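You operate a simulated robot arm through the tools that you are given. There is no shell and no other tool. Be economical: measure what you need, move in short steps, check, and stop when the job is done.

You run a simulated two-armed robot. Do the job below in one go: nothing can be reset, and whatever is moved stays where it is left.

JOB
Stack the small carton that says "Washers" from the front table on top of the small carton labelled "Rings". Press the zero key two times. Pick up the white tin from the brown table with one hand, pass it to the other hand and put it on the far end of the grey table. Any order will do. Set down upright: white tin.

It is judged by the outcome, as a careful person would: the job done as asked, and still so three seconds after it is handed in. It fails if anything else is knocked over, pushed out of place, dropped, spilled or broken.

ROBOT AND FRAMES
Two 7-joint arms with two-finger parallel grippers on one trunk, on a base that drives. Base frame: it is fixed to the floor where the robot stands at the start and does not move with it; the origin is under the middle of the robot, x ahead of it, y to its left, z up; the surface under the hand at the start is at about z = 0.8. Units: m, rad, N and s.
The left shoulder is at the start at [0.05, 0.187, 1.16], the right one opposite. With the tool pointing down near the work surface each hand reaches from about 0.1 to 0.66 m from the robot's upright axis, wherever it stands, measured 20 degrees to its own side. Places, roughly: far end of the grey table [0.8, -1.9, 0.8]; white tin [2.25, -1.25, 0.75]; zero key [-2.8, 7.9, 0.8]. Payload 3.43 kg a hand.
Tool frame (each hand has its own): the origin (TCP) lies between the finger pads and is the grasp point; the fingertips stand 0.03 m ahead of it; z points along the fingers, y is the line along which they close. The gripper opens to 0.094 m. The fingers are 0.028 m wide and 0.01 m thick; the gripper's body (0.05 by 0.096 m) begins 0.055 m behind the TCP.
Orientation is told as [roll, pitch, yaw] about the base's x, y, z axes, in that order, counted from this pose: with the fingers straight down and closing along the base's y, the tool's x points along the base's -x, its y along +y and its z along -z.

CONTROLS
- The arms move only by the tool drive_tool. It takes "left_motion", "right_motion" or both (then of equal length, played together; a hand with none holds still); each is a list that holds one entry, the list of rows, each a list of 7 numbers: the shift along the base's x, y, z in units of 300 mm (1.0 is 300 mm), then the turn, a rotation vector about the base's x, y, z in units of 90 degrees (1.0 is 90 degrees), then the finger opening in mm, from 0 to 94. In form: [[[x, y, z, rx, ry, rz, gripper], ...]]. A call has 1 to 10 rows; each row is the pose to reach, as a shift and turn from the pose commanded when the call began. A call with a number of a shift or a turn outside -1 to 1 is refused whole. Each row takes 0.2 s and may step no farther than 0.05 m and 0.15 rad from the row before; otherwise, or with a gripper value out of range, the whole call is refused. A pose out of reach is approached as far as the arm can. The call stops where the force on the tool passes 40 N (or 10 N more than at its start, if that is more) or the arm is blocked; 0.2 s more then pass. Each finger travels about 0.153 m/s and halts on what it meets, pressing with about 29 N; the grip force reading is that of the motor and also rises with nothing between the fingers. The clock runs only during rows and for 0.2 s after the last one: add rows that repeat a pose to give the fingers time. The reply holds the time, the measured pose of the TCP, the force on the tool along the base axes, the opening and the grip force, in the units named above and with some noise, with the torque about the TCP (base axes, N m) and any sound that the robot's microphone picked up, and new pictures: "show" is both (left out), scene, wrist or none (wrist: the cameras of the hands that moved).
- Cameras (640 x 400 px; columns grow to the right, rows downward): "scene" is now at [0.1413, 0.0262, 1.3211]; the picture's right is [0.30, -0.95, 0.00], its down [-0.54, -0.17, -0.82] and it looks along [0.78, 0.25, -0.57] (base axes); focal length 267 px, centre (320, 200). "left" rides on the left gripper at [0.076, -0.014, -0.102] in its tool frame; the picture's right is [0.18, 0.98, 0.00], its down [-0.75, 0.14, -0.64] and it looks along [-0.63, 0.12, 0.77] (tool axes); focal length 243 px, centre (320, 200). "right" rides on the right gripper at [0.076, 0.014, -0.102] in its tool frame; the picture's right is [-0.18, 0.98, 0.00], its down [-0.75, -0.14, -0.64] and it looks along [-0.63, -0.12, 0.77] (tool axes); focal length 243 px, centre (320, 200). There is no depth. A picture from a camera that has moved, and an enlarged one, comes with that camera's place and axes in the base frame and with its lens.
- raise_lower(by): slides the trunk up (or, below 0, down) by that many m; the arms and the scene camera ride with it, the base frame stays. It gives what a move gives, with no picture.
- roll_base(legs): drives the robot by 1 to 6 legs, each [ahead, left, turn to the left] in m, m and rad, along the robot's own axes; the way and the turn of a leg run together, so that a leg with both is an arc; at most 1.5 m and 3.142 rad a leg. The arms and the cameras ride along, it lands a little off, and it stops where it bumps. It gives what a move gives, and a new picture of the scene camera.
- head_to(pan, tilt): turns the head with the scene camera to pan (to the left, within 1.396 rad either way) and tilt (down, from -0.506 to 1.204), counted from straight ahead of the robot. It gives what a move gives, and a new picture of the scene camera.
- enlarge(camera, box): a new picture of the part [left, top, right, bottom] of that camera's present view, enlarged. The clock stands still meanwhile.
- sign_off(): hands the job in; it is judged then, once.

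Work in short steps. Places have to be worked out from the pictures, the camera data and where the tool is seen: move nearer, look again, correct. Check each grasp and each placing, and mend what went wrong. You have 165 turns and 260 pictures in all, those below and enlarged ones among them. Open the grippers and draw the arms clear of the work before you hand the job in, unless the task says otherwise.

The tools are called after "Emit:" as a command line: name --argument value ..., lists and objects as JSON in quotes. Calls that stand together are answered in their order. drive_tool: Moves the arms, as the interface text tells. Its arguments: {"type":"object","properties":{"left_motion":{"type":"array"},"right_motion":{"type":"array"},"show":{"type":"string","enum":["both","scene","wrist","none"]}},"required":[]} The other tools are called the same way: raise_lower (by) slides the trunk up or down; roll_base (legs) drives the base; head_to (pan, tilt) turns the head that bears the scene camera; enlarge (camera, box) takes an enlarged picture of a part of a camera's view; sign_off () hands the job in.

At the start:

```text
time_s: 0.0
left_tcp_pos: [0.4209, 0.3416, 1.1534]
left_tcp_rot: [0.0, 0.001, 0.003]
left_wrist_force: [-0.1, 1.1, -0.9]
left_wrist_torque: [0.01, 0.0, 0.04]
left_grip_width: 0.094
left_finger_force: 0.0
right_tcp_pos: [0.4003, -0.0474, 1.1474]
right_tcp_rot: [0.0, -0.001, 0.0]
right_wrist_force: [-0.5, 0.0, 0.7]
right_wrist_torque: [-0.03, 0.0, 0.01]
right_grip_width: 0.0939
right_finger_force: 0.1
trunk travel left (down, up): [-0.375, 0.057]
robot x, y, heading: [0.0005, -0.0027, 0.001]
head pan, tilt: [0.309, 0.607]
```

scene: 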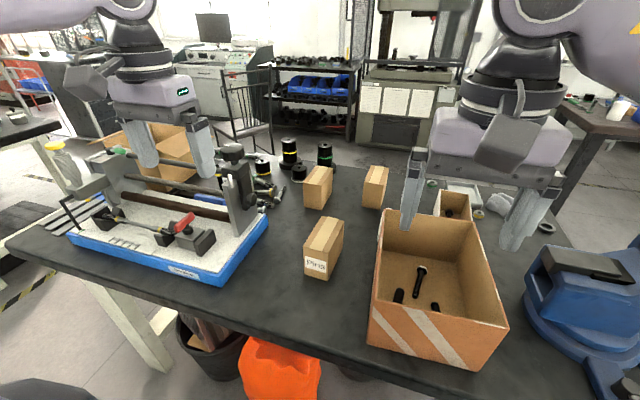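
right: 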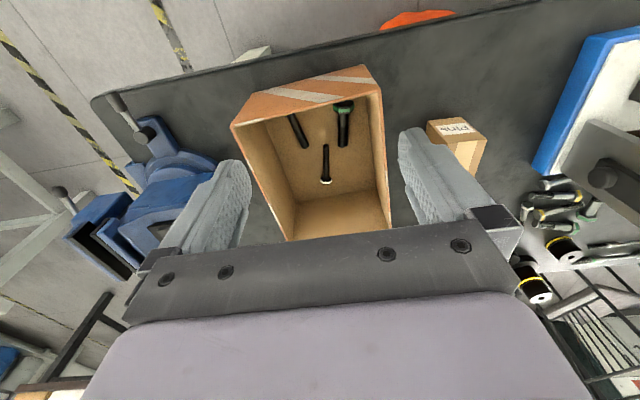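
left: 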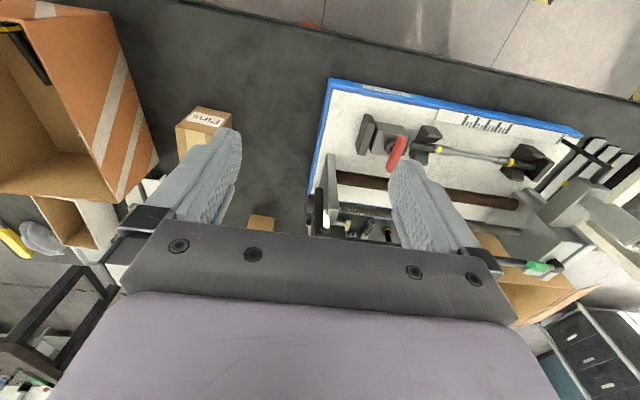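

The front table shows three small cartons, one labelled "Pins"; the others' labels need reading. I zoom in.

Emit:
enlarge --camera "scene" --box '[280, 150, 420, 290]'

Emit:
enlarge --camera "scene" --box '[400, 60, 640, 220]'

```text
2.86 times, centred on (350, 220) of scene
camera zoom: at [0.1413, 0.0262, 1.3211], right [0.3, -0.95, 0.0], down [-0.54, -0.17, -0.82], along [0.78, 0.25, -0.57], focal length 764 px, centre (234, 143)
```

zoom: 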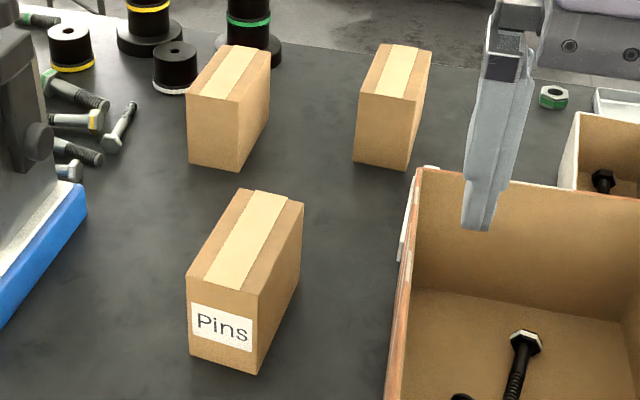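

```text
2.50 times, centred on (520, 140) of scene
camera zoom: at [0.1413, 0.0262, 1.3211], right [0.3, -0.95, 0.0], down [-0.54, -0.17, -0.82], along [0.78, 0.25, -0.57], focal length 668 px, centre (-180, 350)
```

zoom: 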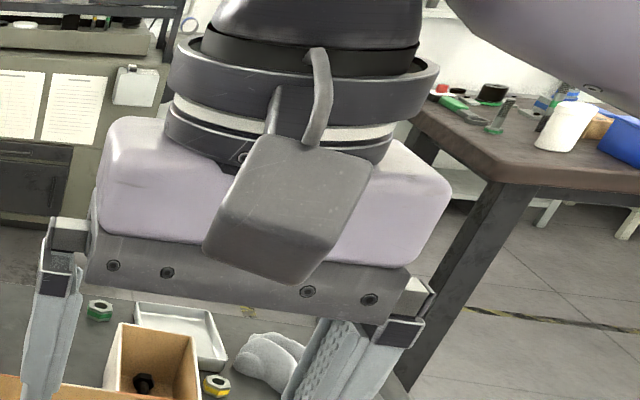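

The two rear cartons' labels are hidden, presumably on their far faces. I look around with the head to understand the layout first.

Emit:
head_to --pan -0.5 --tilt 0.45

Emit:
head_to --pan -1.35 --tilt 0.5

Emit:
head_to --pan 1.35 --tilt 0.35

Emit:
head_to --pan 0.0 --tilt 0.6

```text
time_s: 1.1
left_tcp_pos: [0.4215, 0.3409, 1.1527]
left_tcp_rot: [0.0, 0.0, 0.002]
left_wrist_force: [0.2, 0.4, 0.8]
left_wrist_torque: [-0.03, 0.03, -0.01]
left_grip_width: 0.0943
left_finger_force: 0.0
right_tcp_pos: [0.4013, -0.0478, 1.1474]
right_tcp_rot: [0.0, -0.001, 0.0]
right_wrist_force: [0.6, 0.9, 0.2]
right_wrist_torque: [0.0, -0.01, 0.02]
right_grip_width: 0.0942
right_finger_force: 0.0
trunk travel left (down, up): [-0.375, 0.057]
robot x, y, heading: [0.003, -0.0022, 0.003]
head pan, tilt: [-0.499, 0.45]
camera scene: at [0.138, -0.0445, 1.3353], right [-0.48, -0.88, 0.0], down [-0.38, 0.21, -0.9], along [0.79, -0.43, -0.44], focal length 267 px, centre (320, 200)
```

scene: 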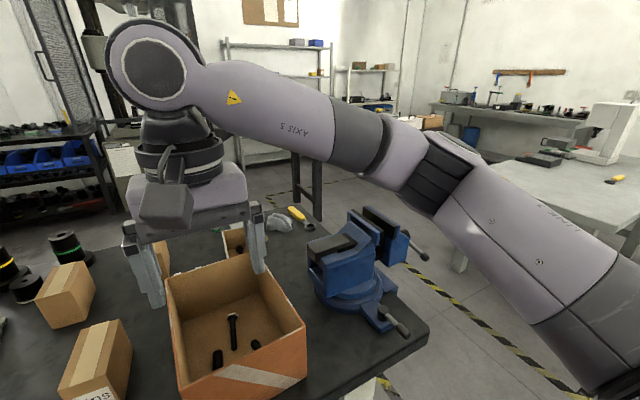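

```text
time_s: 2.3
left_tcp_pos: [0.4209, 0.3411, 1.1527]
left_tcp_rot: [0.001, 0.0, 0.002]
left_wrist_force: [0.6, 0.5, -0.2]
left_wrist_torque: [0.03, 0.0, 0.03]
left_grip_width: 0.0942
left_finger_force: 0.0
right_tcp_pos: [0.4001, -0.0466, 1.1458]
right_tcp_rot: [0.0, 0.002, 0.0]
right_wrist_force: [0.3, 0.3, -0.6]
right_wrist_torque: [-0.02, -0.03, -0.01]
right_grip_width: 0.0942
right_finger_force: 0.0
trunk travel left (down, up): [-0.375, 0.057]
robot x, y, heading: [-0.0019, -0.0, 0.001]
head pan, tilt: [-1.349, 0.499]
camera scene: at [0.0774, -0.0893, 1.3308], right [-0.98, -0.22, 0.0], down [-0.11, 0.47, -0.88], along [0.19, -0.86, -0.48], focal length 267 px, centre (320, 200)
```

scene: 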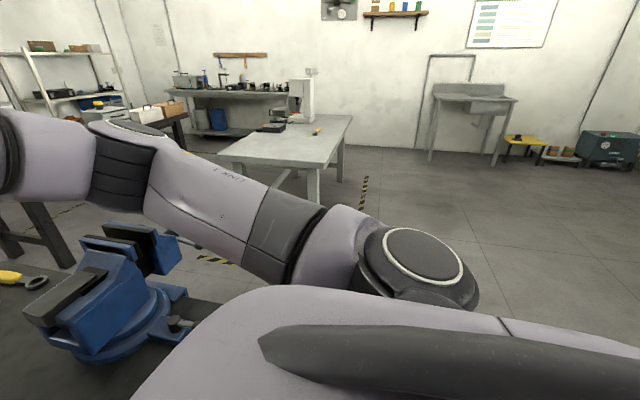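

```text
time_s: 4.7
left_tcp_pos: [0.4205, 0.3413, 1.1543]
left_tcp_rot: [0.0, -0.001, 0.001]
left_wrist_force: [0.7, -0.1, -0.8]
left_wrist_torque: [-0.03, 0.0, -0.02]
left_grip_width: 0.0938
left_finger_force: 0.0
right_tcp_pos: [0.4008, -0.048, 1.1463]
right_tcp_rot: [0.0, 0.0, 0.0]
right_wrist_force: [0.2, -0.6, -0.5]
right_wrist_torque: [-0.03, -0.05, 0.01]
right_grip_width: 0.0942
right_finger_force: 0.2
trunk travel left (down, up): [-0.375, 0.057]
robot x, y, heading: [-0.0016, 0.0011, 0.005]
head pan, tilt: [1.349, 0.351]
camera scene: at [0.0778, 0.0902, 1.3445], right [0.98, -0.22, 0.0], down [-0.08, -0.34, -0.94], along [0.21, 0.92, -0.34], focal length 267 px, centre (320, 200)
```

scene: 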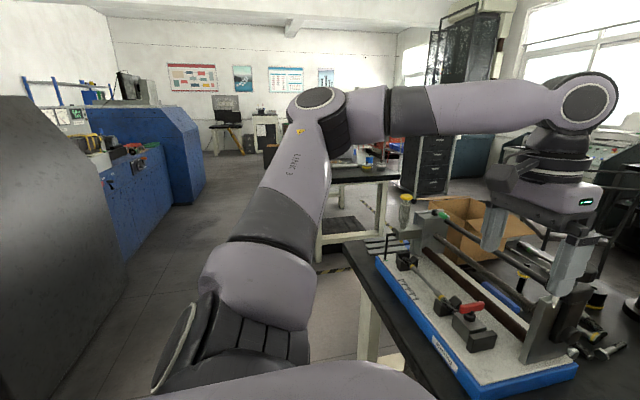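

```text
time_s: 6.2
left_tcp_pos: [0.4214, 0.3413, 1.1532]
left_tcp_rot: [-0.001, -0.001, 0.001]
left_wrist_force: [-0.1, -0.2, 0.5]
left_wrist_torque: [-0.02, 0.01, 0.02]
left_grip_width: 0.0941
left_finger_force: 0.1
right_tcp_pos: [0.3998, -0.0475, 1.1459]
right_tcp_rot: [0.001, 0.0, -0.001]
right_wrist_force: [0.1, -0.2, -0.3]
right_wrist_torque: [-0.04, -0.01, 0.02]
right_grip_width: 0.094
right_finger_force: 0.1
trunk travel left (down, up): [-0.375, 0.057]
robot x, y, heading: [-0.0011, 0.0001, -0.005]
head pan, tilt: [0.0, 0.6]
camera scene: at [0.1457, -0.0005, 1.3218], right [0.0, -1.0, 0.0], down [-0.56, 0.0, -0.83], along [0.83, 0.0, -0.56], focal length 267 px, centre (320, 200)
```

scene: 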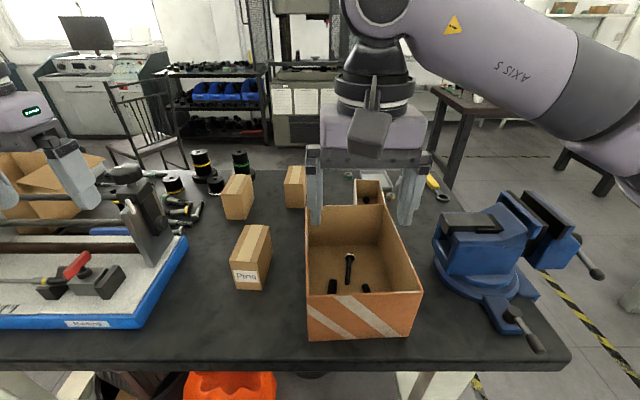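

The cartons at x≈0.83–0.87 are out of reach from here and their labels face away, so I'll go round the right end of the table. First I drive sideways through the gap toward the grey table.

Emit:
roll_base --legs '[[0, -0.95, 0]]'

Emit:
head_to --pan -0.3 --tilt 0.5

Emit:
head_to --pan 0.6 --tilt 0.7

Emit:
head_to --pan -1.0 --tilt 0.6

```text
time_s: 14.9
left_tcp_pos: [0.4232, -0.6059, 1.1527]
left_tcp_rot: [0.0, 0.0, 0.017]
left_wrist_force: [0.5, 0.5, -0.7]
left_wrist_torque: [0.01, -0.01, 0.0]
left_grip_width: 0.0938
left_finger_force: 0.0
right_tcp_pos: [0.409, -0.9943, 1.1454]
right_tcp_rot: [0.002, 0.0, 0.015]
right_wrist_force: [-0.1, -0.6, -0.4]
right_wrist_torque: [0.03, 0.0, 0.02]
right_grip_width: 0.094
right_finger_force: 0.0
trunk travel left (down, up): [-0.375, 0.057]
robot x, y, heading: [0.0059, -0.9544, 0.02]
head pan, tilt: [0.0, 0.6]
camera scene: at [0.1533, -0.9513, 1.3217], right [0.02, -1.0, 0.0], down [-0.56, -0.01, -0.83], along [0.82, 0.01, -0.56], focal length 267 px, centre (320, 200)
```

scene: 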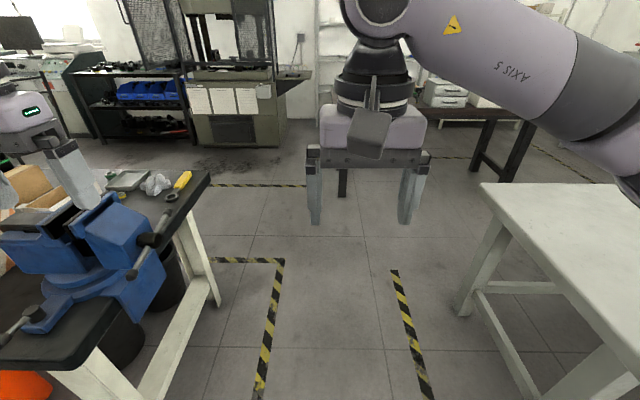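

```text
time_s: 15.7
left_tcp_pos: [0.4224, -0.6057, 1.1545]
left_tcp_rot: [-0.001, 0.0, 0.017]
left_wrist_force: [-0.4, -0.2, 0.2]
left_wrist_torque: [-0.01, -0.01, -0.02]
left_grip_width: 0.0938
left_finger_force: 0.0
right_tcp_pos: [0.409, -0.9941, 1.1456]
right_tcp_rot: [0.002, 0.0, 0.015]
right_wrist_force: [-0.6, -0.4, -0.5]
right_wrist_torque: [-0.02, 0.01, -0.02]
right_grip_width: 0.0937
right_finger_force: 0.0
trunk travel left (down, up): [-0.375, 0.057]
robot x, y, heading: [0.0081, -0.95, 0.015]
head pan, tilt: [-0.3, 0.499]
camera scene: at [0.1523, -0.978, 1.3308], right [-0.28, -0.96, 0.0], down [-0.46, 0.13, -0.88], along [0.84, -0.25, -0.48], focal length 267 px, centre (320, 200)
```

scene: 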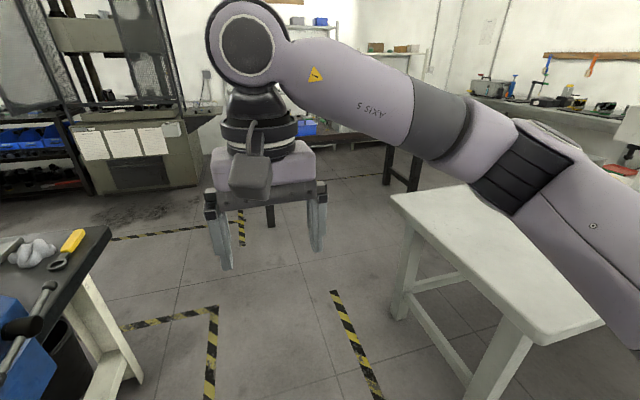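

```text
time_s: 16.9
left_tcp_pos: [0.4236, -0.6058, 1.1532]
left_tcp_rot: [0.0, 0.0, 0.019]
left_wrist_force: [0.2, 0.3, -0.3]
left_wrist_torque: [-0.03, -0.01, 0.01]
left_grip_width: 0.094
left_finger_force: 0.1
right_tcp_pos: [0.4093, -0.9941, 1.1459]
right_tcp_rot: [-0.001, 0.0, 0.015]
right_wrist_force: [-0.5, -0.2, 0.3]
right_wrist_torque: [0.02, 0.01, 0.01]
right_grip_width: 0.0943
right_finger_force: 0.1
trunk travel left (down, up): [-0.375, 0.057]
robot x, y, heading: [0.0075, -0.9519, 0.013]
head pan, tilt: [0.6, 0.7]
camera scene: at [0.1343, -0.9036, 1.3131], right [0.58, -0.82, 0.0], down [-0.53, -0.37, -0.77], along [0.62, 0.44, -0.64], focal length 267 px, centre (320, 200)
```

scene: 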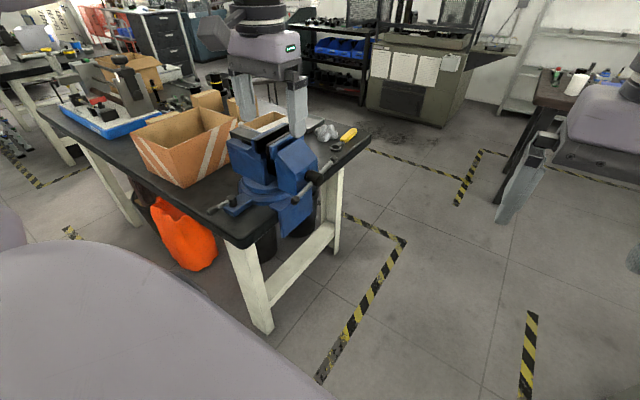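

```text
time_s: 18.6
left_tcp_pos: [0.423, -0.6053, 1.1536]
left_tcp_rot: [0.001, 0.001, 0.017]
left_wrist_force: [-1.0, 0.2, -0.4]
left_wrist_torque: [0.02, -0.01, 0.0]
left_grip_width: 0.0939
left_finger_force: 0.0
right_tcp_pos: [0.4085, -0.9946, 1.1455]
right_tcp_rot: [0.0, 0.0, 0.016]
right_wrist_force: [0.7, 0.0, 1.4]
right_wrist_torque: [-0.06, 0.0, 0.0]
right_grip_width: 0.094
right_finger_force: 0.0
trunk travel left (down, up): [-0.375, 0.057]
robot x, y, heading: [0.0087, -0.9534, 0.018]
head pan, tilt: [-1.0, 0.6]
camera scene: at [0.1139, -1.0262, 1.3217], right [-0.83, -0.55, 0.0], down [-0.31, 0.47, -0.83], along [0.46, -0.69, -0.56], focal length 267 px, centre (320, 200)
```

scene: 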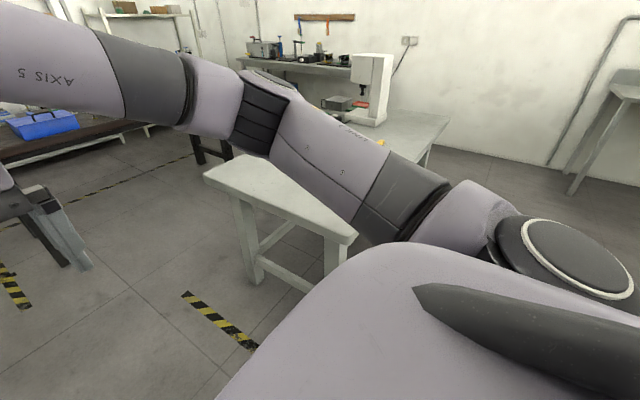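

The aisle is clear ahead between the black table (y≲-0.5) and grey table (y≈-1.55). I drive ahead to about x=1.5 and look toward the brown table.

Emit:
roll_base --legs '[[1.45, -0.02, 0]]'

Emit:
head_to --pan -0.2 --tilt 0.7

Emit:
head_to --pan 1.1 --tilt 0.6

```text
time_s: 25.8
left_tcp_pos: [1.8756, -0.5985, 1.1531]
left_tcp_rot: [0.0, 0.0, 0.021]
left_wrist_force: [0.8, -0.1, 0.0]
left_wrist_torque: [0.03, -0.01, 0.02]
left_grip_width: 0.0936
left_finger_force: 0.1
right_tcp_pos: [1.8638, -0.9863, 1.1471]
right_tcp_rot: [0.0, 0.0, 0.02]
right_wrist_force: [-0.7, -1.1, -0.2]
right_wrist_torque: [0.01, -0.02, -0.01]
right_grip_width: 0.0941
right_finger_force: 0.0
trunk travel left (down, up): [-0.375, 0.057]
robot x, y, heading: [1.4596, -0.9484, 0.022]
head pan, tilt: [-1.0, 0.6]
camera scene: at [1.5675, -1.0197, 1.3217], right [-0.83, -0.56, 0.0], down [-0.31, 0.47, -0.83], along [0.46, -0.69, -0.56], focal length 267 px, centre (320, 200)
```

scene: 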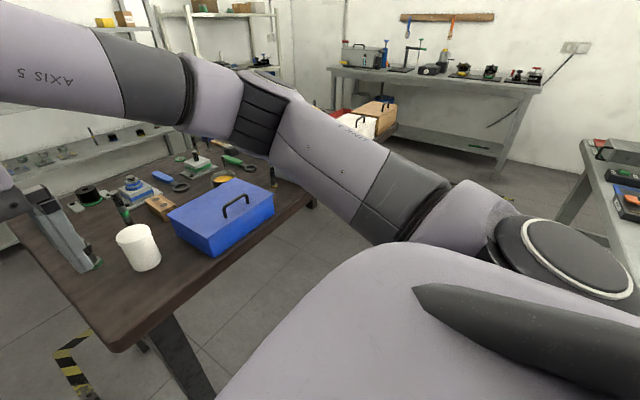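

```text
time_s: 26.9
left_tcp_pos: [1.8745, -0.5974, 1.1536]
left_tcp_rot: [0.001, -0.001, 0.023]
left_wrist_force: [-0.7, 0.1, -0.8]
left_wrist_torque: [0.01, -0.01, 0.01]
left_grip_width: 0.094
left_finger_force: 0.1
right_tcp_pos: [1.8633, -0.9859, 1.1465]
right_tcp_rot: [0.002, 0.0, 0.018]
right_wrist_force: [0.6, 0.5, -1.0]
right_wrist_torque: [-0.01, 0.02, 0.0]
right_grip_width: 0.0938
right_finger_force: 0.1
trunk travel left (down, up): [-0.375, 0.057]
robot x, y, heading: [1.461, -0.9441, 0.02]
head pan, tilt: [-0.201, 0.7]
camera scene: at [1.6017, -0.9616, 1.3131], right [-0.18, -0.98, 0.0], down [-0.63, 0.12, -0.77], along [0.75, -0.14, -0.64], focal length 267 px, centre (320, 200)
```

scene: 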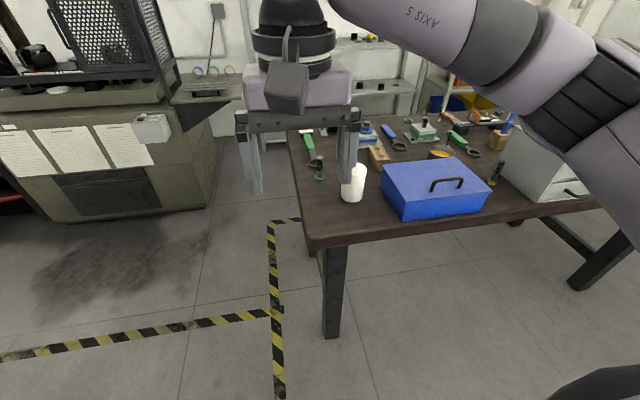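

```text
time_s: 28.4
left_tcp_pos: [1.8748, -0.5971, 1.1541]
left_tcp_rot: [0.0, 0.0, 0.02]
left_wrist_force: [-0.2, 0.0, -0.5]
left_wrist_torque: [0.03, 0.0, -0.02]
left_grip_width: 0.0939
left_finger_force: 0.0
right_tcp_pos: [1.8626, -0.9858, 1.1463]
right_tcp_rot: [0.001, 0.001, 0.018]
right_wrist_force: [0.4, 0.8, 1.4]
right_wrist_torque: [0.0, 0.03, 0.01]
right_grip_width: 0.094
right_finger_force: 0.2
trunk travel left (down, up): [-0.375, 0.057]
robot x, y, heading: [1.4633, -0.9477, 0.026]
head pan, tilt: [1.1, 0.6]
camera scene: at [1.5568, -0.8668, 1.3217], right [0.9, -0.44, 0.0], down [-0.25, -0.51, -0.83], along [0.36, 0.74, -0.56], focal length 267 px, centre (320, 200)
```

scene: 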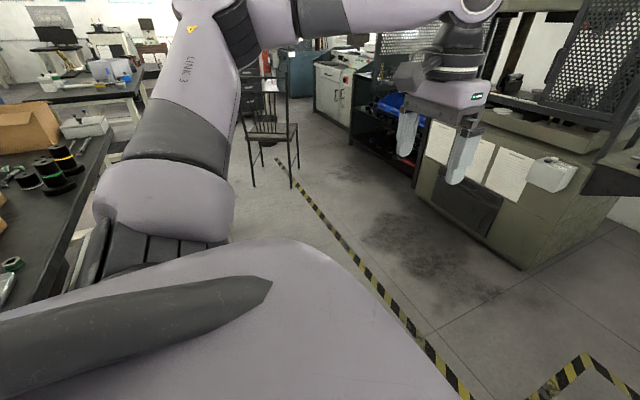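

The tin sits at about (2.25,-1.2) on the brown table, whose near edge is x≈2.09. I drive 0.28 m closer and look down at it.

Emit:
roll_base --legs '[[0.28, -0.1, -0.02]]'

Emit:
head_to --pan -0.35 --tilt 0.8

Emit:
enlarge --camera "right" --box '[0, 0, 640, 400]'

```text
time_s: 30.4
left_tcp_pos: [2.1581, -0.6995, 1.1526]
left_tcp_rot: [0.0, -0.001, 0.005]
left_wrist_force: [0.2, -0.6, -0.3]
left_wrist_torque: [0.04, -0.02, -0.02]
left_grip_width: 0.0942
left_finger_force: 0.1
right_tcp_pos: [2.1383, -1.0884, 1.146]
right_tcp_rot: [0.003, 0.001, 0.005]
right_wrist_force: [0.4, -0.8, -0.1]
right_wrist_torque: [0.02, 0.01, -0.01]
right_grip_width: 0.0938
right_finger_force: 0.0
trunk travel left (down, up): [-0.375, 0.057]
robot x, y, heading: [1.7385, -1.0392, 0.008]
head pan, tilt: [1.1, 0.6]
camera scene: at [1.8358, -0.9636, 1.3217], right [0.89, -0.45, 0.0], down [-0.25, -0.5, -0.83], along [0.37, 0.74, -0.56], focal length 267 px, centre (320, 200)
```

scene: 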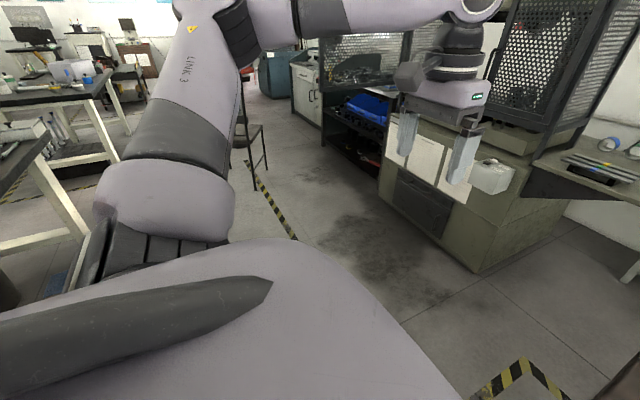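

```text
time_s: 32.0
left_tcp_pos: [2.1576, -0.6993, 1.1529]
left_tcp_rot: [0.0, -0.001, 0.005]
left_wrist_force: [0.5, 0.5, 0.2]
left_wrist_torque: [0.02, 0.01, 0.0]
left_grip_width: 0.0938
left_finger_force: 0.1
right_tcp_pos: [2.1396, -1.0878, 1.1461]
right_tcp_rot: [0.003, -0.001, 0.003]
right_wrist_force: [-0.3, 0.1, -0.8]
right_wrist_torque: [-0.03, 0.01, -0.01]
right_grip_width: 0.0938
right_finger_force: 0.0
trunk travel left (down, up): [-0.375, 0.057]
robot x, y, heading: [1.7396, -1.0431, 0.008]
head pan, tilt: [-0.351, 0.799]
camera scene: at [1.8714, -1.0697, 1.3049], right [-0.34, -0.94, 0.0], down [-0.67, 0.24, -0.7], along [0.66, -0.24, -0.72], focal length 267 px, centre (320, 200)
```

scene: 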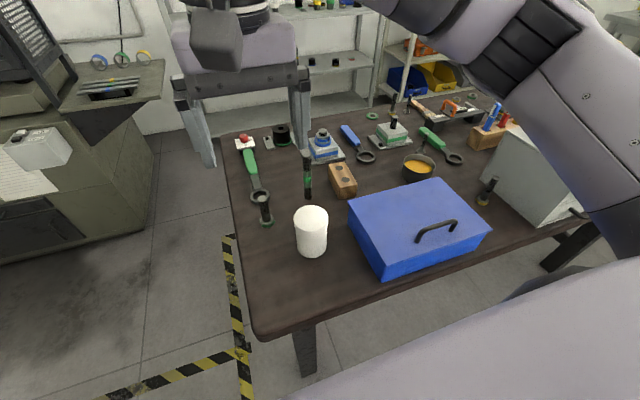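

```text
1.00 times, centred on (320, 200) of right (not enlarged: the box is as wide or as high as the picture)
camera zoom: at [2.0625, -1.0736, 1.249], right [0.18, 0.98, 0.0], down [0.75, -0.14, 0.64], along [0.63, -0.11, -0.77], focal length 243 px, centre (320, 200)
```

zoom: 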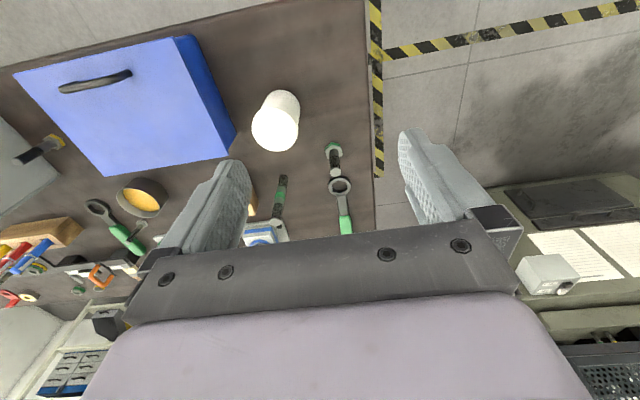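

Triangulating both views: tin axis ≈(2.205,-1.17), table z≈0.78, top z≈0.90, diameter ≈0.07. I'll grasp from above with the fingers closing along x, so I move the right hand over it while yawing toward 90°.

Emit:
drive_tool --right_motion '[[[0.02, -0.027, 0, 0, 0, 0.09, 94], [0.04, -0.054, 0, 0, 0, 0.18, 94], [0.065, -0.08, 0, 0, 0, 0.27, 94], [0.087, -0.11, 0, 0, 0, 0.36, 94], [0.108, -0.136, 0, 0, 0, 0.45, 94], [0.13, -0.164, 0, 0, 0, 0.54, 94], [0.152, -0.19, 0, 0, 0, 0.63, 94], [0.174, -0.218, 0, 0, 0, 0.72, 94], [0.195, -0.246, 0, 0, 0, 0.81, 94], [0.217, -0.273, 0, 0, 0, 0.9, 94]]]' --show "none"

Emit:
drive_tool --right_motion '[[[0, 0, -0.1, 0, 0, 0.05, 94], [0, 0, -0.2, 0, 0, 0.1, 94], [0, 0, -0.2, 0, 0, 0.1, 94]]]'

```text
time_s: 34.2
left_tcp_pos: [2.1579, -0.6995, 1.1533]
left_tcp_rot: [0.0, 0.001, 0.005]
left_wrist_force: [0.0, 0.2, -0.1]
left_wrist_torque: [0.02, 0.02, -0.01]
left_grip_width: 0.0942
left_finger_force: 0.1
right_tcp_pos: [2.096, -1.1299, 1.1306]
right_tcp_rot: [0.0, -0.001, 1.414]
right_wrist_force: [-0.1, 0.6, 0.0]
right_wrist_torque: [-0.02, -0.01, 0.03]
right_grip_width: 0.0941
right_finger_force: 0.1
right hand out of reach, approached as far as the arm can: row 8, 9, 10
trunk travel left (down, up): [-0.375, 0.057]
robot x, y, heading: [1.7382, -1.0441, 0.004]
head pan, tilt: [-0.351, 0.799]
```

```text
time_s: 35.0
left_tcp_pos: [2.1579, -0.6999, 1.1537]
left_tcp_rot: [0.002, 0.001, 0.005]
left_wrist_force: [0.2, -1.1, 0.0]
left_wrist_torque: [0.01, -0.01, -0.03]
left_grip_width: 0.0938
left_finger_force: 0.1
right_tcp_pos: [2.0571, -1.1251, 1.0846]
right_tcp_rot: [-0.002, -0.001, 1.574]
right_wrist_force: [0.3, -0.3, 0.5]
right_wrist_torque: [-0.02, -0.01, -0.01]
right_grip_width: 0.0939
right_finger_force: 0.1
right hand out of reach, approached as far as the arm can: row 1, 2, 3
trunk travel left (down, up): [-0.375, 0.057]
robot x, y, heading: [1.7404, -1.0387, 0.007]
head pan, tilt: [-0.351, 0.799]
camera scene: at [1.8713, -1.0699, 1.3049], right [-0.34, -0.94, 0.0], down [-0.67, 0.24, -0.7], along [0.66, -0.24, -0.72], focal length 267 px, centre (320, 200)
camera right: at [2.043, -1.2022, 1.1869], right [-0.98, 0.18, 0.0], down [0.14, 0.75, 0.64], along [0.12, 0.63, -0.77], focal length 243 px, centre (320, 200)
```

scene: 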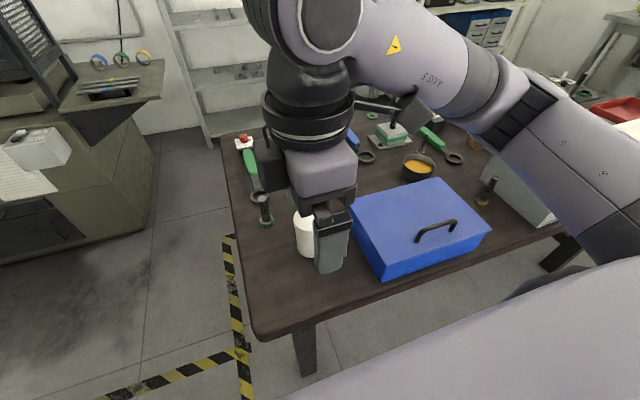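
right: 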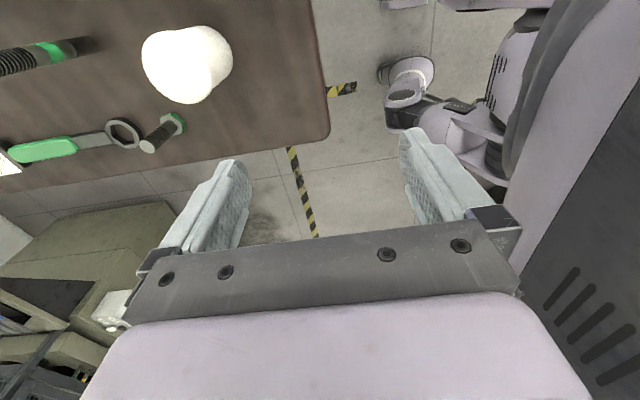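

Yawed 90° at this height the arm falls short at x≈2.06; reach improves lower down. I lower to z≈0.965 (fingertips above the tin top) and see where it settles.

Emit:
drive_tool --right_motion '[[[0, 0, -0.1, 0, 0, 0, 94], [0, 0, -0.2, 0, 0, 0, 94], [0, 0, -0.3, 0, 0, 0, 94], [0, 0, -0.4, 0, 0, 0, 94], [0, 0, -0.4, 0, 0, 0, 94]]]'

```text
time_s: 36.2
left_tcp_pos: [2.157, -0.6996, 1.1538]
left_tcp_rot: [0.0, 0.0, 0.006]
left_wrist_force: [0.2, 0.1, 0.7]
left_wrist_torque: [0.0, -0.01, -0.02]
left_grip_width: 0.0943
left_finger_force: 0.1
right_tcp_pos: [2.0591, -1.0956, 1.0221]
right_tcp_rot: [0.001, 0.001, 1.573]
right_wrist_force: [0.2, -0.5, -0.1]
right_wrist_torque: [-0.01, 0.0, 0.0]
right_grip_width: 0.0938
right_finger_force: 0.1
right hand out of reach, approached as far as the arm can: row 2, 3, 4, 5
trunk travel left (down, up): [-0.375, 0.057]
robot x, y, heading: [1.7375, -1.04, 0.005]
head pan, tilt: [-0.351, 0.799]
camera scene: at [1.8713, -1.0696, 1.3049], right [-0.34, -0.94, 0.0], down [-0.67, 0.24, -0.7], along [0.66, -0.24, -0.72], focal length 267 px, centre (320, 200)
camera right: at [2.0431, -1.1717, 1.1256], right [-0.98, 0.18, 0.0], down [0.14, 0.75, 0.64], along [0.12, 0.63, -0.77], focal length 243 px, centre (320, 200)
```

scene: 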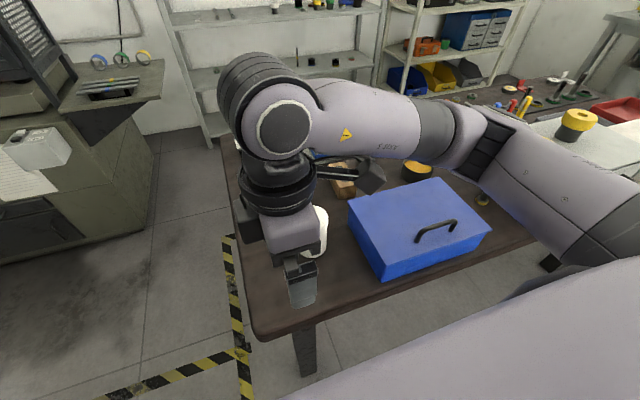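
right: 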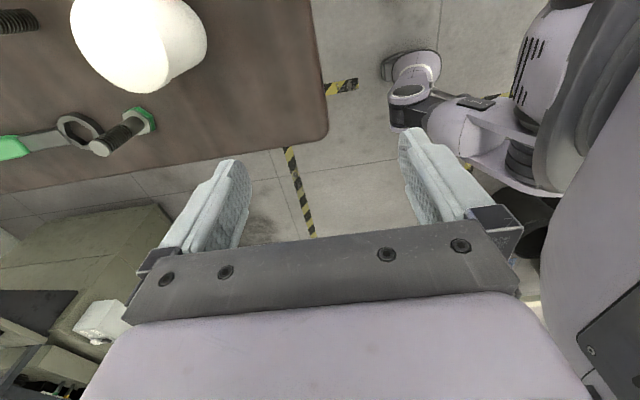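

Yaw 90° is joint-limited here. Yaw 0 (closing along y) also works: there's ≈0.05 m gap to the toolbox, and the left hand can later take the tin from the +y side closing along x. I turn back while rising.

Emit:
drive_tool --right_motion '[[[0, 0, 0.05, 0, 0, -0.09, 94], [0, 0, 0.1, 0, 0, -0.18, 94], [0, 0, 0.15, 0, 0, -0.27, 94], [0, 0, 0.2, 0, 0, -0.36, 94], [0, 0, 0.25, 0, 0, -0.45, 94], [0, 0, 0.3, 0, 0, -0.54, 94], [0, 0, 0.3, 0, 0, -0.63, 94], [0, 0, 0.3, 0, 0, -0.72, 94], [0, 0, 0.3, 0, 0, -0.81, 94], [0, 0, 0.3, 0, 0, -0.9, 94]]]' --show "none"

Emit:
drive_tool --right_motion '[[[0, 0, 0, 0, 0, -0.05, 94], [0, 0, 0, 0, 0, -0.1, 94], [0, 0, 0, 0, 0, -0.1, 94]]]'

```text
time_s: 38.4
left_tcp_pos: [2.1572, -0.6998, 1.1523]
left_tcp_rot: [-0.001, -0.001, 0.004]
left_wrist_force: [0.4, -0.7, 1.1]
left_wrist_torque: [0.03, -0.02, -0.01]
left_grip_width: 0.094
left_finger_force: 0.0
right_tcp_pos: [2.0571, -1.0959, 1.1134]
right_tcp_rot: [-0.001, -0.002, 0.157]
right_wrist_force: [0.3, 0.0, -0.7]
right_wrist_torque: [0.0, -0.05, -0.05]
right_grip_width: 0.0942
right_finger_force: 0.1
trunk travel left (down, up): [-0.375, 0.057]
robot x, y, heading: [1.74, -1.0391, 0.007]
head pan, tilt: [-0.351, 0.799]
```

```text
time_s: 39.2
left_tcp_pos: [2.1571, -0.6991, 1.1536]
left_tcp_rot: [0.0, 0.0, 0.005]
left_wrist_force: [0.2, -0.4, 0.1]
left_wrist_torque: [0.01, -0.01, -0.03]
left_grip_width: 0.094
left_finger_force: 0.0
right_tcp_pos: [2.0565, -1.0978, 1.1141]
right_tcp_rot: [-0.001, 0.0, 0.003]
right_wrist_force: [0.6, 0.2, 0.3]
right_wrist_torque: [0.01, 0.02, 0.03]
right_grip_width: 0.094
right_finger_force: 0.1
trunk travel left (down, up): [-0.375, 0.057]
robot x, y, heading: [1.7425, -1.0402, 0.005]
head pan, tilt: [-0.351, 0.799]
camera scene: at [1.8713, -1.0697, 1.3049], right [-0.34, -0.94, 0.0], down [-0.67, 0.24, -0.7], along [0.66, -0.24, -0.72], focal length 267 px, centre (320, 200)
camera right: at [1.9808, -1.0827, 1.2161], right [0.18, 0.98, 0.0], down [0.75, -0.14, 0.64], along [0.63, -0.12, -0.77], focal length 243 px, centre (320, 200)
```

scene: 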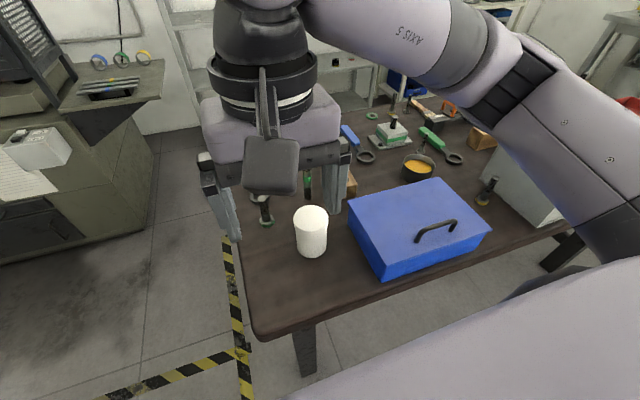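
right: 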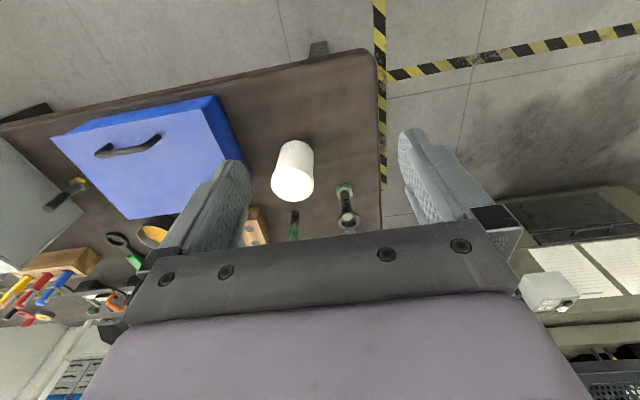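

Refined tin axis ≈(2.20,-1.17). I move the right hand above it to z≈1.0 and check.

Emit:
drive_tool --right_motion '[[[0.1, -0.05, 0, 0, 0, 0, 94], [0.2, -0.1, 0, 0, 0, 0, 94], [0.3, -0.15, 0, 0, 0, 0, 94], [0.4, -0.2, 0, 0, 0, 0, 94], [0.48, -0.24, -0.1, 0, 0, 0, 94], [0.48, -0.24, -0.25, 0, 0, 0, 94], [0.48, -0.24, -0.38, 0, 0, 0, 94], [0.48, -0.24, -0.38, 0, 0, 0, 94]]]'

```text
time_s: 41.0
left_tcp_pos: [2.1586, -0.6997, 1.1531]
left_tcp_rot: [-0.002, -0.002, 0.006]
left_wrist_force: [0.4, 0.2, 0.9]
left_wrist_torque: [0.0, -0.02, 0.02]
left_grip_width: 0.094
left_finger_force: 0.0
right_tcp_pos: [2.2012, -1.1692, 1.0002]
right_tcp_rot: [0.001, -0.001, 0.007]
right_wrist_force: [-1.0, -0.4, -0.1]
right_wrist_torque: [-0.02, 0.0, 0.01]
right_grip_width: 0.0943
right_finger_force: 0.1
trunk travel left (down, up): [-0.375, 0.057]
robot x, y, heading: [1.7398, -1.0458, 0.008]
head pan, tilt: [-0.351, 0.799]
camera scene: at [1.8713, -1.0697, 1.3049], right [-0.34, -0.94, 0.0], down [-0.67, 0.24, -0.7], along [0.66, -0.24, -0.72], focal length 267 px, centre (320, 200)
camera right: at [2.1246, -1.1541, 1.1026], right [0.18, 0.98, 0.0], down [0.75, -0.14, 0.64], along [0.63, -0.11, -0.77], focal length 243 px, centre (320, 200)
```

scene: 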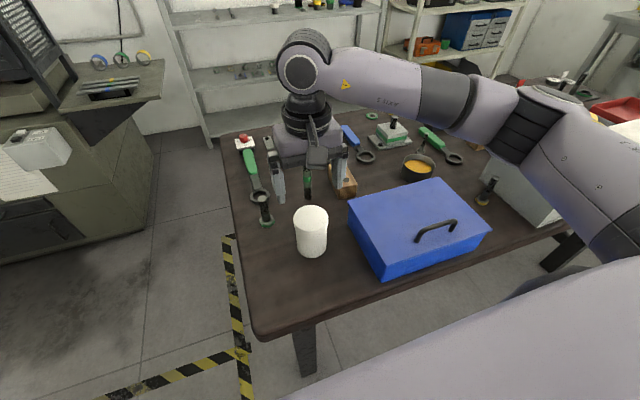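
right: 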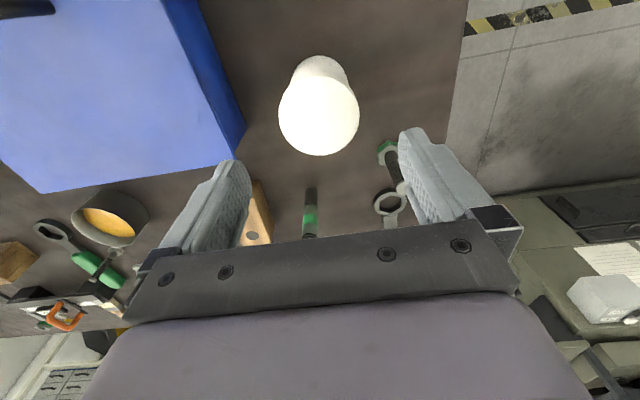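

The tin is centred under the hand by both cameras. I descend to TCP z≈0.877 and look before closing.

Emit:
drive_tool --right_motion '[[[0, 0, -0.1, 0, 0, 0, 94], [0, 0, -0.2, 0, 0, 0, 94], [0, 0, -0.3, 0, 0, 0, 94], [0, 0, -0.36, 0, 0, 0, 94], [0, 0, -0.41, 0, 0, 0, 94], [0, 0, -0.41, 0, 0, 0, 94]]]'

```text
time_s: 42.4
left_tcp_pos: [2.1589, -0.6983, 1.1542]
left_tcp_rot: [-0.001, 0.0, 0.005]
left_wrist_force: [0.6, 0.9, -0.7]
left_wrist_torque: [0.03, 0.0, 0.0]
left_grip_width: 0.094
left_finger_force: 0.1
right_tcp_pos: [2.2016, -1.1675, 0.8759]
right_tcp_rot: [0.001, 0.001, 0.006]
right_wrist_force: [0.7, -0.7, 0.2]
right_wrist_torque: [-0.01, -0.01, -0.04]
right_grip_width: 0.0939
right_finger_force: 0.0
trunk travel left (down, up): [-0.375, 0.057]
robot x, y, heading: [1.7385, -1.0368, 0.002]
head pan, tilt: [-0.351, 0.799]
camera scene: at [1.8713, -1.0697, 1.3049], right [-0.34, -0.94, 0.0], down [-0.67, 0.24, -0.7], along [0.66, -0.24, -0.72], focal length 267 px, centre (320, 200)
camera right: at [2.1241, -1.1538, 0.9788], right [0.18, 0.98, 0.0], down [0.75, -0.14, 0.64], along [0.63, -0.11, -0.77], focal length 243 px, centre (320, 200)
```

scene: 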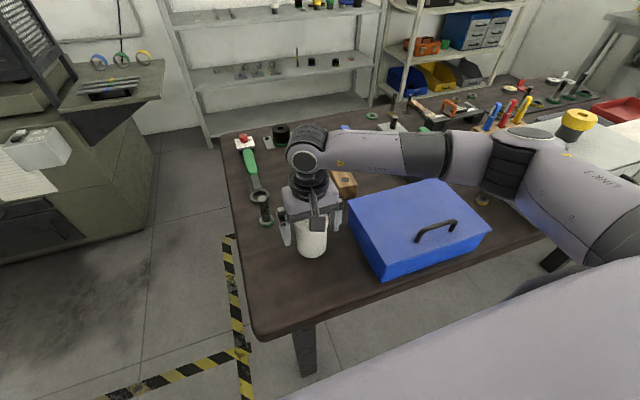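
right: 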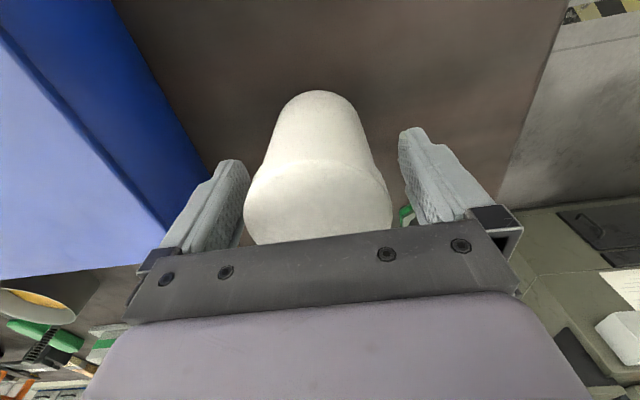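

The tin is well between the fingers. I close and lift slightly.

Emit:
drive_tool --right_motion '[[[0, 0, 0, 0, 0, 0, 60], [0, 0, 0, 0, 0, 0, 50], [0, 0, 0, 0, 0, 0, 50], [0, 0, 0, 0, 0, 0, 50], [0, 0, 0.05, 0, 0, 0, 50], [0, 0, 0.1, 0, 0, 0, 50], [0, 0, 0.1, 0, 0, 0, 50]]]'

```text
time_s: 44.0
left_tcp_pos: [2.1584, -0.6985, 1.1543]
left_tcp_rot: [0.0, 0.0, 0.006]
left_wrist_force: [0.5, -1.0, -0.5]
left_wrist_torque: [-0.02, 0.0, 0.02]
left_grip_width: 0.0941
left_finger_force: 0.0
right_tcp_pos: [2.2004, -1.167, 0.907]
right_tcp_rot: [0.0, -0.001, 0.003]
right_wrist_force: [0.3, -0.5, -2.8]
right_wrist_torque: [-0.02, 0.02, 0.02]
right_grip_width: 0.0718
right_finger_force: 28.7
trunk travel left (down, up): [-0.375, 0.057]
robot x, y, heading: [1.7375, -1.0405, 0.005]
head pan, tilt: [-0.351, 0.799]
camera scene: at [1.8715, -1.0698, 1.3048], right [-0.34, -0.94, 0.0], down [-0.67, 0.24, -0.7], along [0.66, -0.24, -0.72], focal length 267 px, centre (320, 200)
camera right: at [2.124, -1.1543, 1.0094], right [0.18, 0.98, 0.0], down [0.75, -0.14, 0.64], along [0.63, -0.12, -0.77], focal length 243 px, centre (320, 200)
```

scene: 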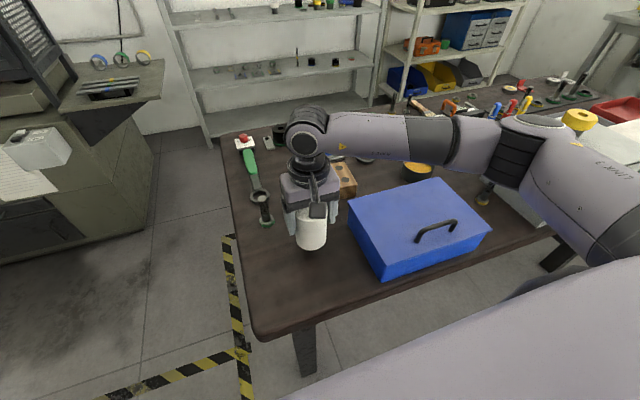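
right: 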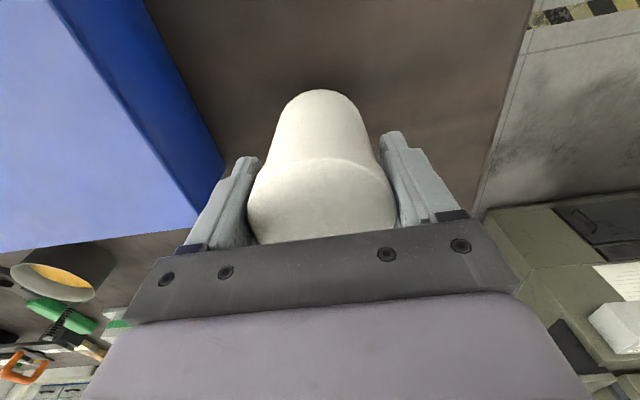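

Grasp holds (width 72 mm, weight felt). I lift it well clear of the table.

Emit:
drive_tool --right_motion '[[[0, 0, 0.15, 0, 0, 0, 50], [0, 0, 0.3, 0, 0, 0, 50], [-0.05, 0.05, 0.42, 0, 0, 0, 50], [-0.15, 0.15, 0.52, 0, 0, 0, 50], [-0.25, 0.25, 0.55, 0, 0, 0, 50], [-0.25, 0.25, 0.55, 0, 0, 0, 50]]]' --show "none"

Emit:
roll_base --legs '[[-0.35, 0.05, 0]]'

```text
refused: row 4 steps farther than a row can; nothing moved
```

```text
time_s: 46.3
left_tcp_pos: [1.8032, -0.65, 1.1535]
left_tcp_rot: [0.0, 0.0, 0.009]
left_wrist_force: [0.3, -0.9, 0.7]
left_wrist_torque: [-0.03, 0.03, 0.0]
left_grip_width: 0.094
left_finger_force: 0.1
right_tcp_pos: [1.847, -1.1193, 0.9069]
right_tcp_rot: [0.0, -0.001, 0.005]
right_wrist_force: [-0.3, -0.1, -1.9]
right_wrist_torque: [-0.02, 0.01, 0.0]
right_grip_width: 0.0719
right_finger_force: 29.1
trunk travel left (down, up): [-0.375, 0.057]
robot x, y, heading: [1.3832, -0.9953, 0.002]
head pan, tilt: [-0.351, 0.799]
camera scene: at [1.5175, -1.0216, 1.3049], right [-0.34, -0.94, 0.0], down [-0.67, 0.24, -0.7], along [0.66, -0.23, -0.72], focal length 267 px, centre (320, 200)
```

scene: 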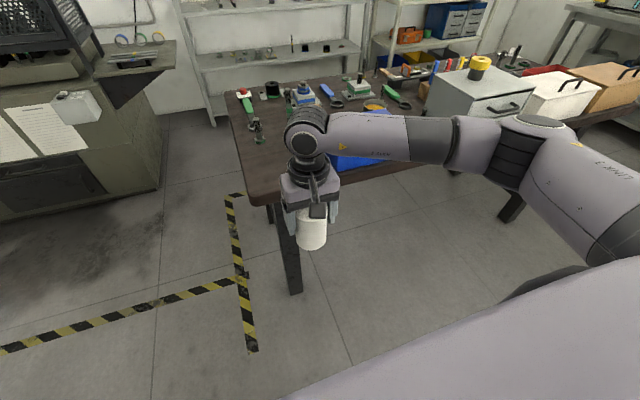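

Still held, and now over free floor. I raise the tin to about z=1.05 in front of the robot while the left hand yaws toward +90°.

Emit:
drive_tool --right_motion '[[[0, 0, 0.06, 0, 0, 0, 50], [0, 0, 0.12, 0, 0, 0, 50], [-0.02, 0.03, 0.18, 0, 0, 0, 50], [-0.04, 0.06, 0.24, 0, 0, 0, 50], [-0.06, 0.09, 0.3, 0, 0, 0, 50], [-0.08, 0.12, 0.36, 0, 0, 0, 50], [-0.1, 0.15, 0.42, 0, 0, 0, 50], [-0.12, 0.18, 0.45, 0, 0, 0, 50], [-0.14, 0.21, 0.477, 0, 0, 0, 50], [-0.147, 0.233, 0.477, 0, 0, 0, 50]]]' --left_motion '[[[0, 0, 0, 0, 0, 0.09, 94], [0, 0, 0, 0, 0, 0.18, 94], [0, 0, 0, 0, 0, 0.27, 94], [0, 0, 0, 0, 0, 0.36, 94], [0, 0, 0, 0, 0, 0.45, 94], [0, 0, 0, 0, 0, 0.54, 94], [0, 0, 0, 0, 0, 0.63, 94], [0, 0, 0, 0, 0, 0.72, 94], [0, 0, 0, 0, 0, 0.81, 94], [0, 0, 0, 0, 0, 0.9, 94]]]' --show "scene"

```text
time_s: 48.5
left_tcp_pos: [1.8036, -0.6504, 1.1535]
left_tcp_rot: [0.001, -0.001, 1.426]
left_wrist_force: [0.4, -0.3, -0.9]
left_wrist_torque: [-0.01, -0.02, -0.03]
left_grip_width: 0.0941
left_finger_force: 0.1
right_tcp_pos: [1.803, -1.0506, 1.0484]
right_tcp_rot: [-0.002, -0.001, 0.006]
right_wrist_force: [-0.3, -0.2, -1.8]
right_wrist_torque: [-0.02, 0.01, 0.01]
right_grip_width: 0.0719
right_finger_force: 28.7
trunk travel left (down, up): [-0.375, 0.057]
robot x, y, heading: [1.3838, -0.9924, 0.01]
head pan, tilt: [-0.351, 0.799]
camera scene: at [1.518, -1.0215, 1.3048], right [-0.34, -0.94, 0.0], down [-0.68, 0.24, -0.7], along [0.66, -0.23, -0.72], focal length 267 px, centre (320, 200)
```

scene: 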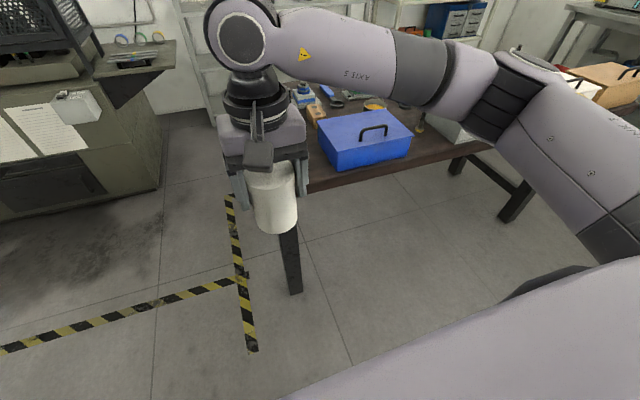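

Left yaw is fine. Now the last bit of yaw, then roll the left hand to point along -y (12° downward) beside the tin.

Emit:
drive_tool --left_motion '[[[0, 0, 0, 0, 0, 0.092, 94], [0, 0, 0, 0, 0, 0.092, 94]]]' --show "none"

Emit:
drive_tool --left_motion '[[[0, 0, -0.05, -0.087, 0, 0, 94], [0, 0, -0.1, -0.174, 0, 0, 94], [0, 0, -0.15, -0.261, 0, 0, 94], [0, 0, -0.2, -0.348, 0, 0, 94], [0, 0, -0.25, -0.435, 0, 0, 94], [0, 0, -0.3, -0.522, 0, 0, 94], [0, 0, -0.35, -0.609, 0, 0, 94], [0, -0.05, -0.4, -0.696, 0, 0, 94], [0, -0.12, -0.45, -0.783, 0, 0, 94], [0, -0.2, -0.5, -0.867, 0, 0, 94]]]' --show "both"

```text
time_s: 49.1
left_tcp_pos: [1.8034, -0.6511, 1.1527]
left_tcp_rot: [0.001, -0.001, 1.568]
left_wrist_force: [0.4, 0.2, 0.0]
left_wrist_torque: [-0.04, -0.03, -0.01]
left_grip_width: 0.0939
left_finger_force: 0.1
right_tcp_pos: [1.8028, -1.0499, 1.0492]
right_tcp_rot: [-0.001, 0.0, 0.006]
right_wrist_force: [0.3, 0.3, -2.2]
right_wrist_torque: [-0.02, 0.01, 0.0]
right_grip_width: 0.0718
right_finger_force: 28.7
trunk travel left (down, up): [-0.375, 0.057]
robot x, y, heading: [1.3849, -0.9924, 0.015]
head pan, tilt: [-0.351, 0.799]
```

```text
time_s: 51.3
left_tcp_pos: [1.7132, -0.6987, 1.0408]
left_tcp_rot: [-0.029, 1.329, 1.552]
left_wrist_force: [0.4, 0.2, -0.4]
left_wrist_torque: [0.01, -0.02, 0.0]
left_grip_width: 0.094
left_finger_force: 0.1
left hand out of reach, approached as far as the arm can: row 9, 10
right_tcp_pos: [1.8028, -1.0506, 1.0492]
right_tcp_rot: [-0.001, -0.002, 0.007]
right_wrist_force: [0.0, -0.1, -2.2]
right_wrist_torque: [-0.01, 0.02, -0.03]
right_grip_width: 0.0718
right_finger_force: 28.8
trunk travel left (down, up): [-0.375, 0.057]
robot x, y, heading: [1.3844, -0.9929, 0.008]
head pan, tilt: [-0.351, 0.799]
camera scene: at [1.5177, -1.0216, 1.3049], right [-0.34, -0.94, 0.0], down [-0.67, 0.24, -0.7], along [0.66, -0.24, -0.72], focal length 267 px, centre (320, 200)
camera left: at [1.7246, -0.6176, 1.1387], right [-0.98, -0.05, 0.17], down [-0.15, 0.8, -0.58], along [-0.11, -0.59, -0.8], focal length 243 px, centre (320, 200)
```

scene: 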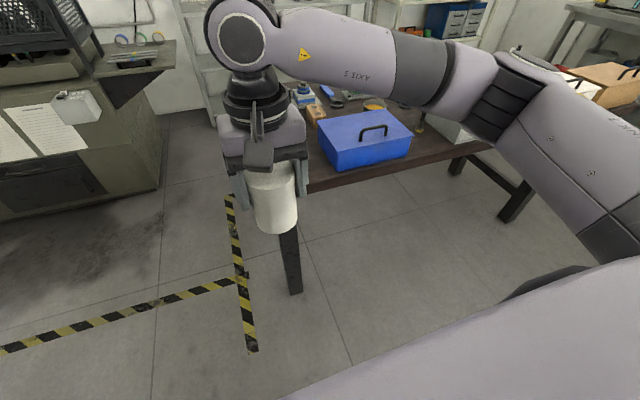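
left: 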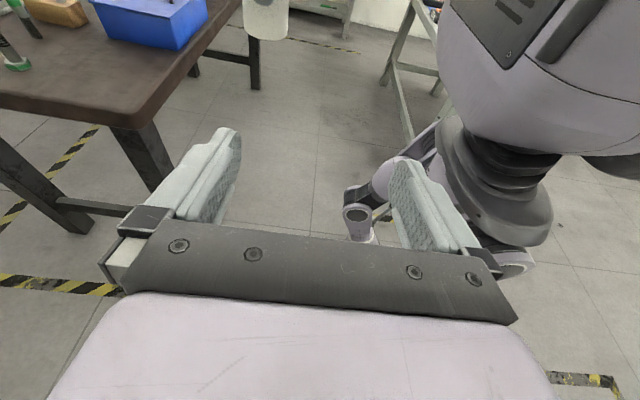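

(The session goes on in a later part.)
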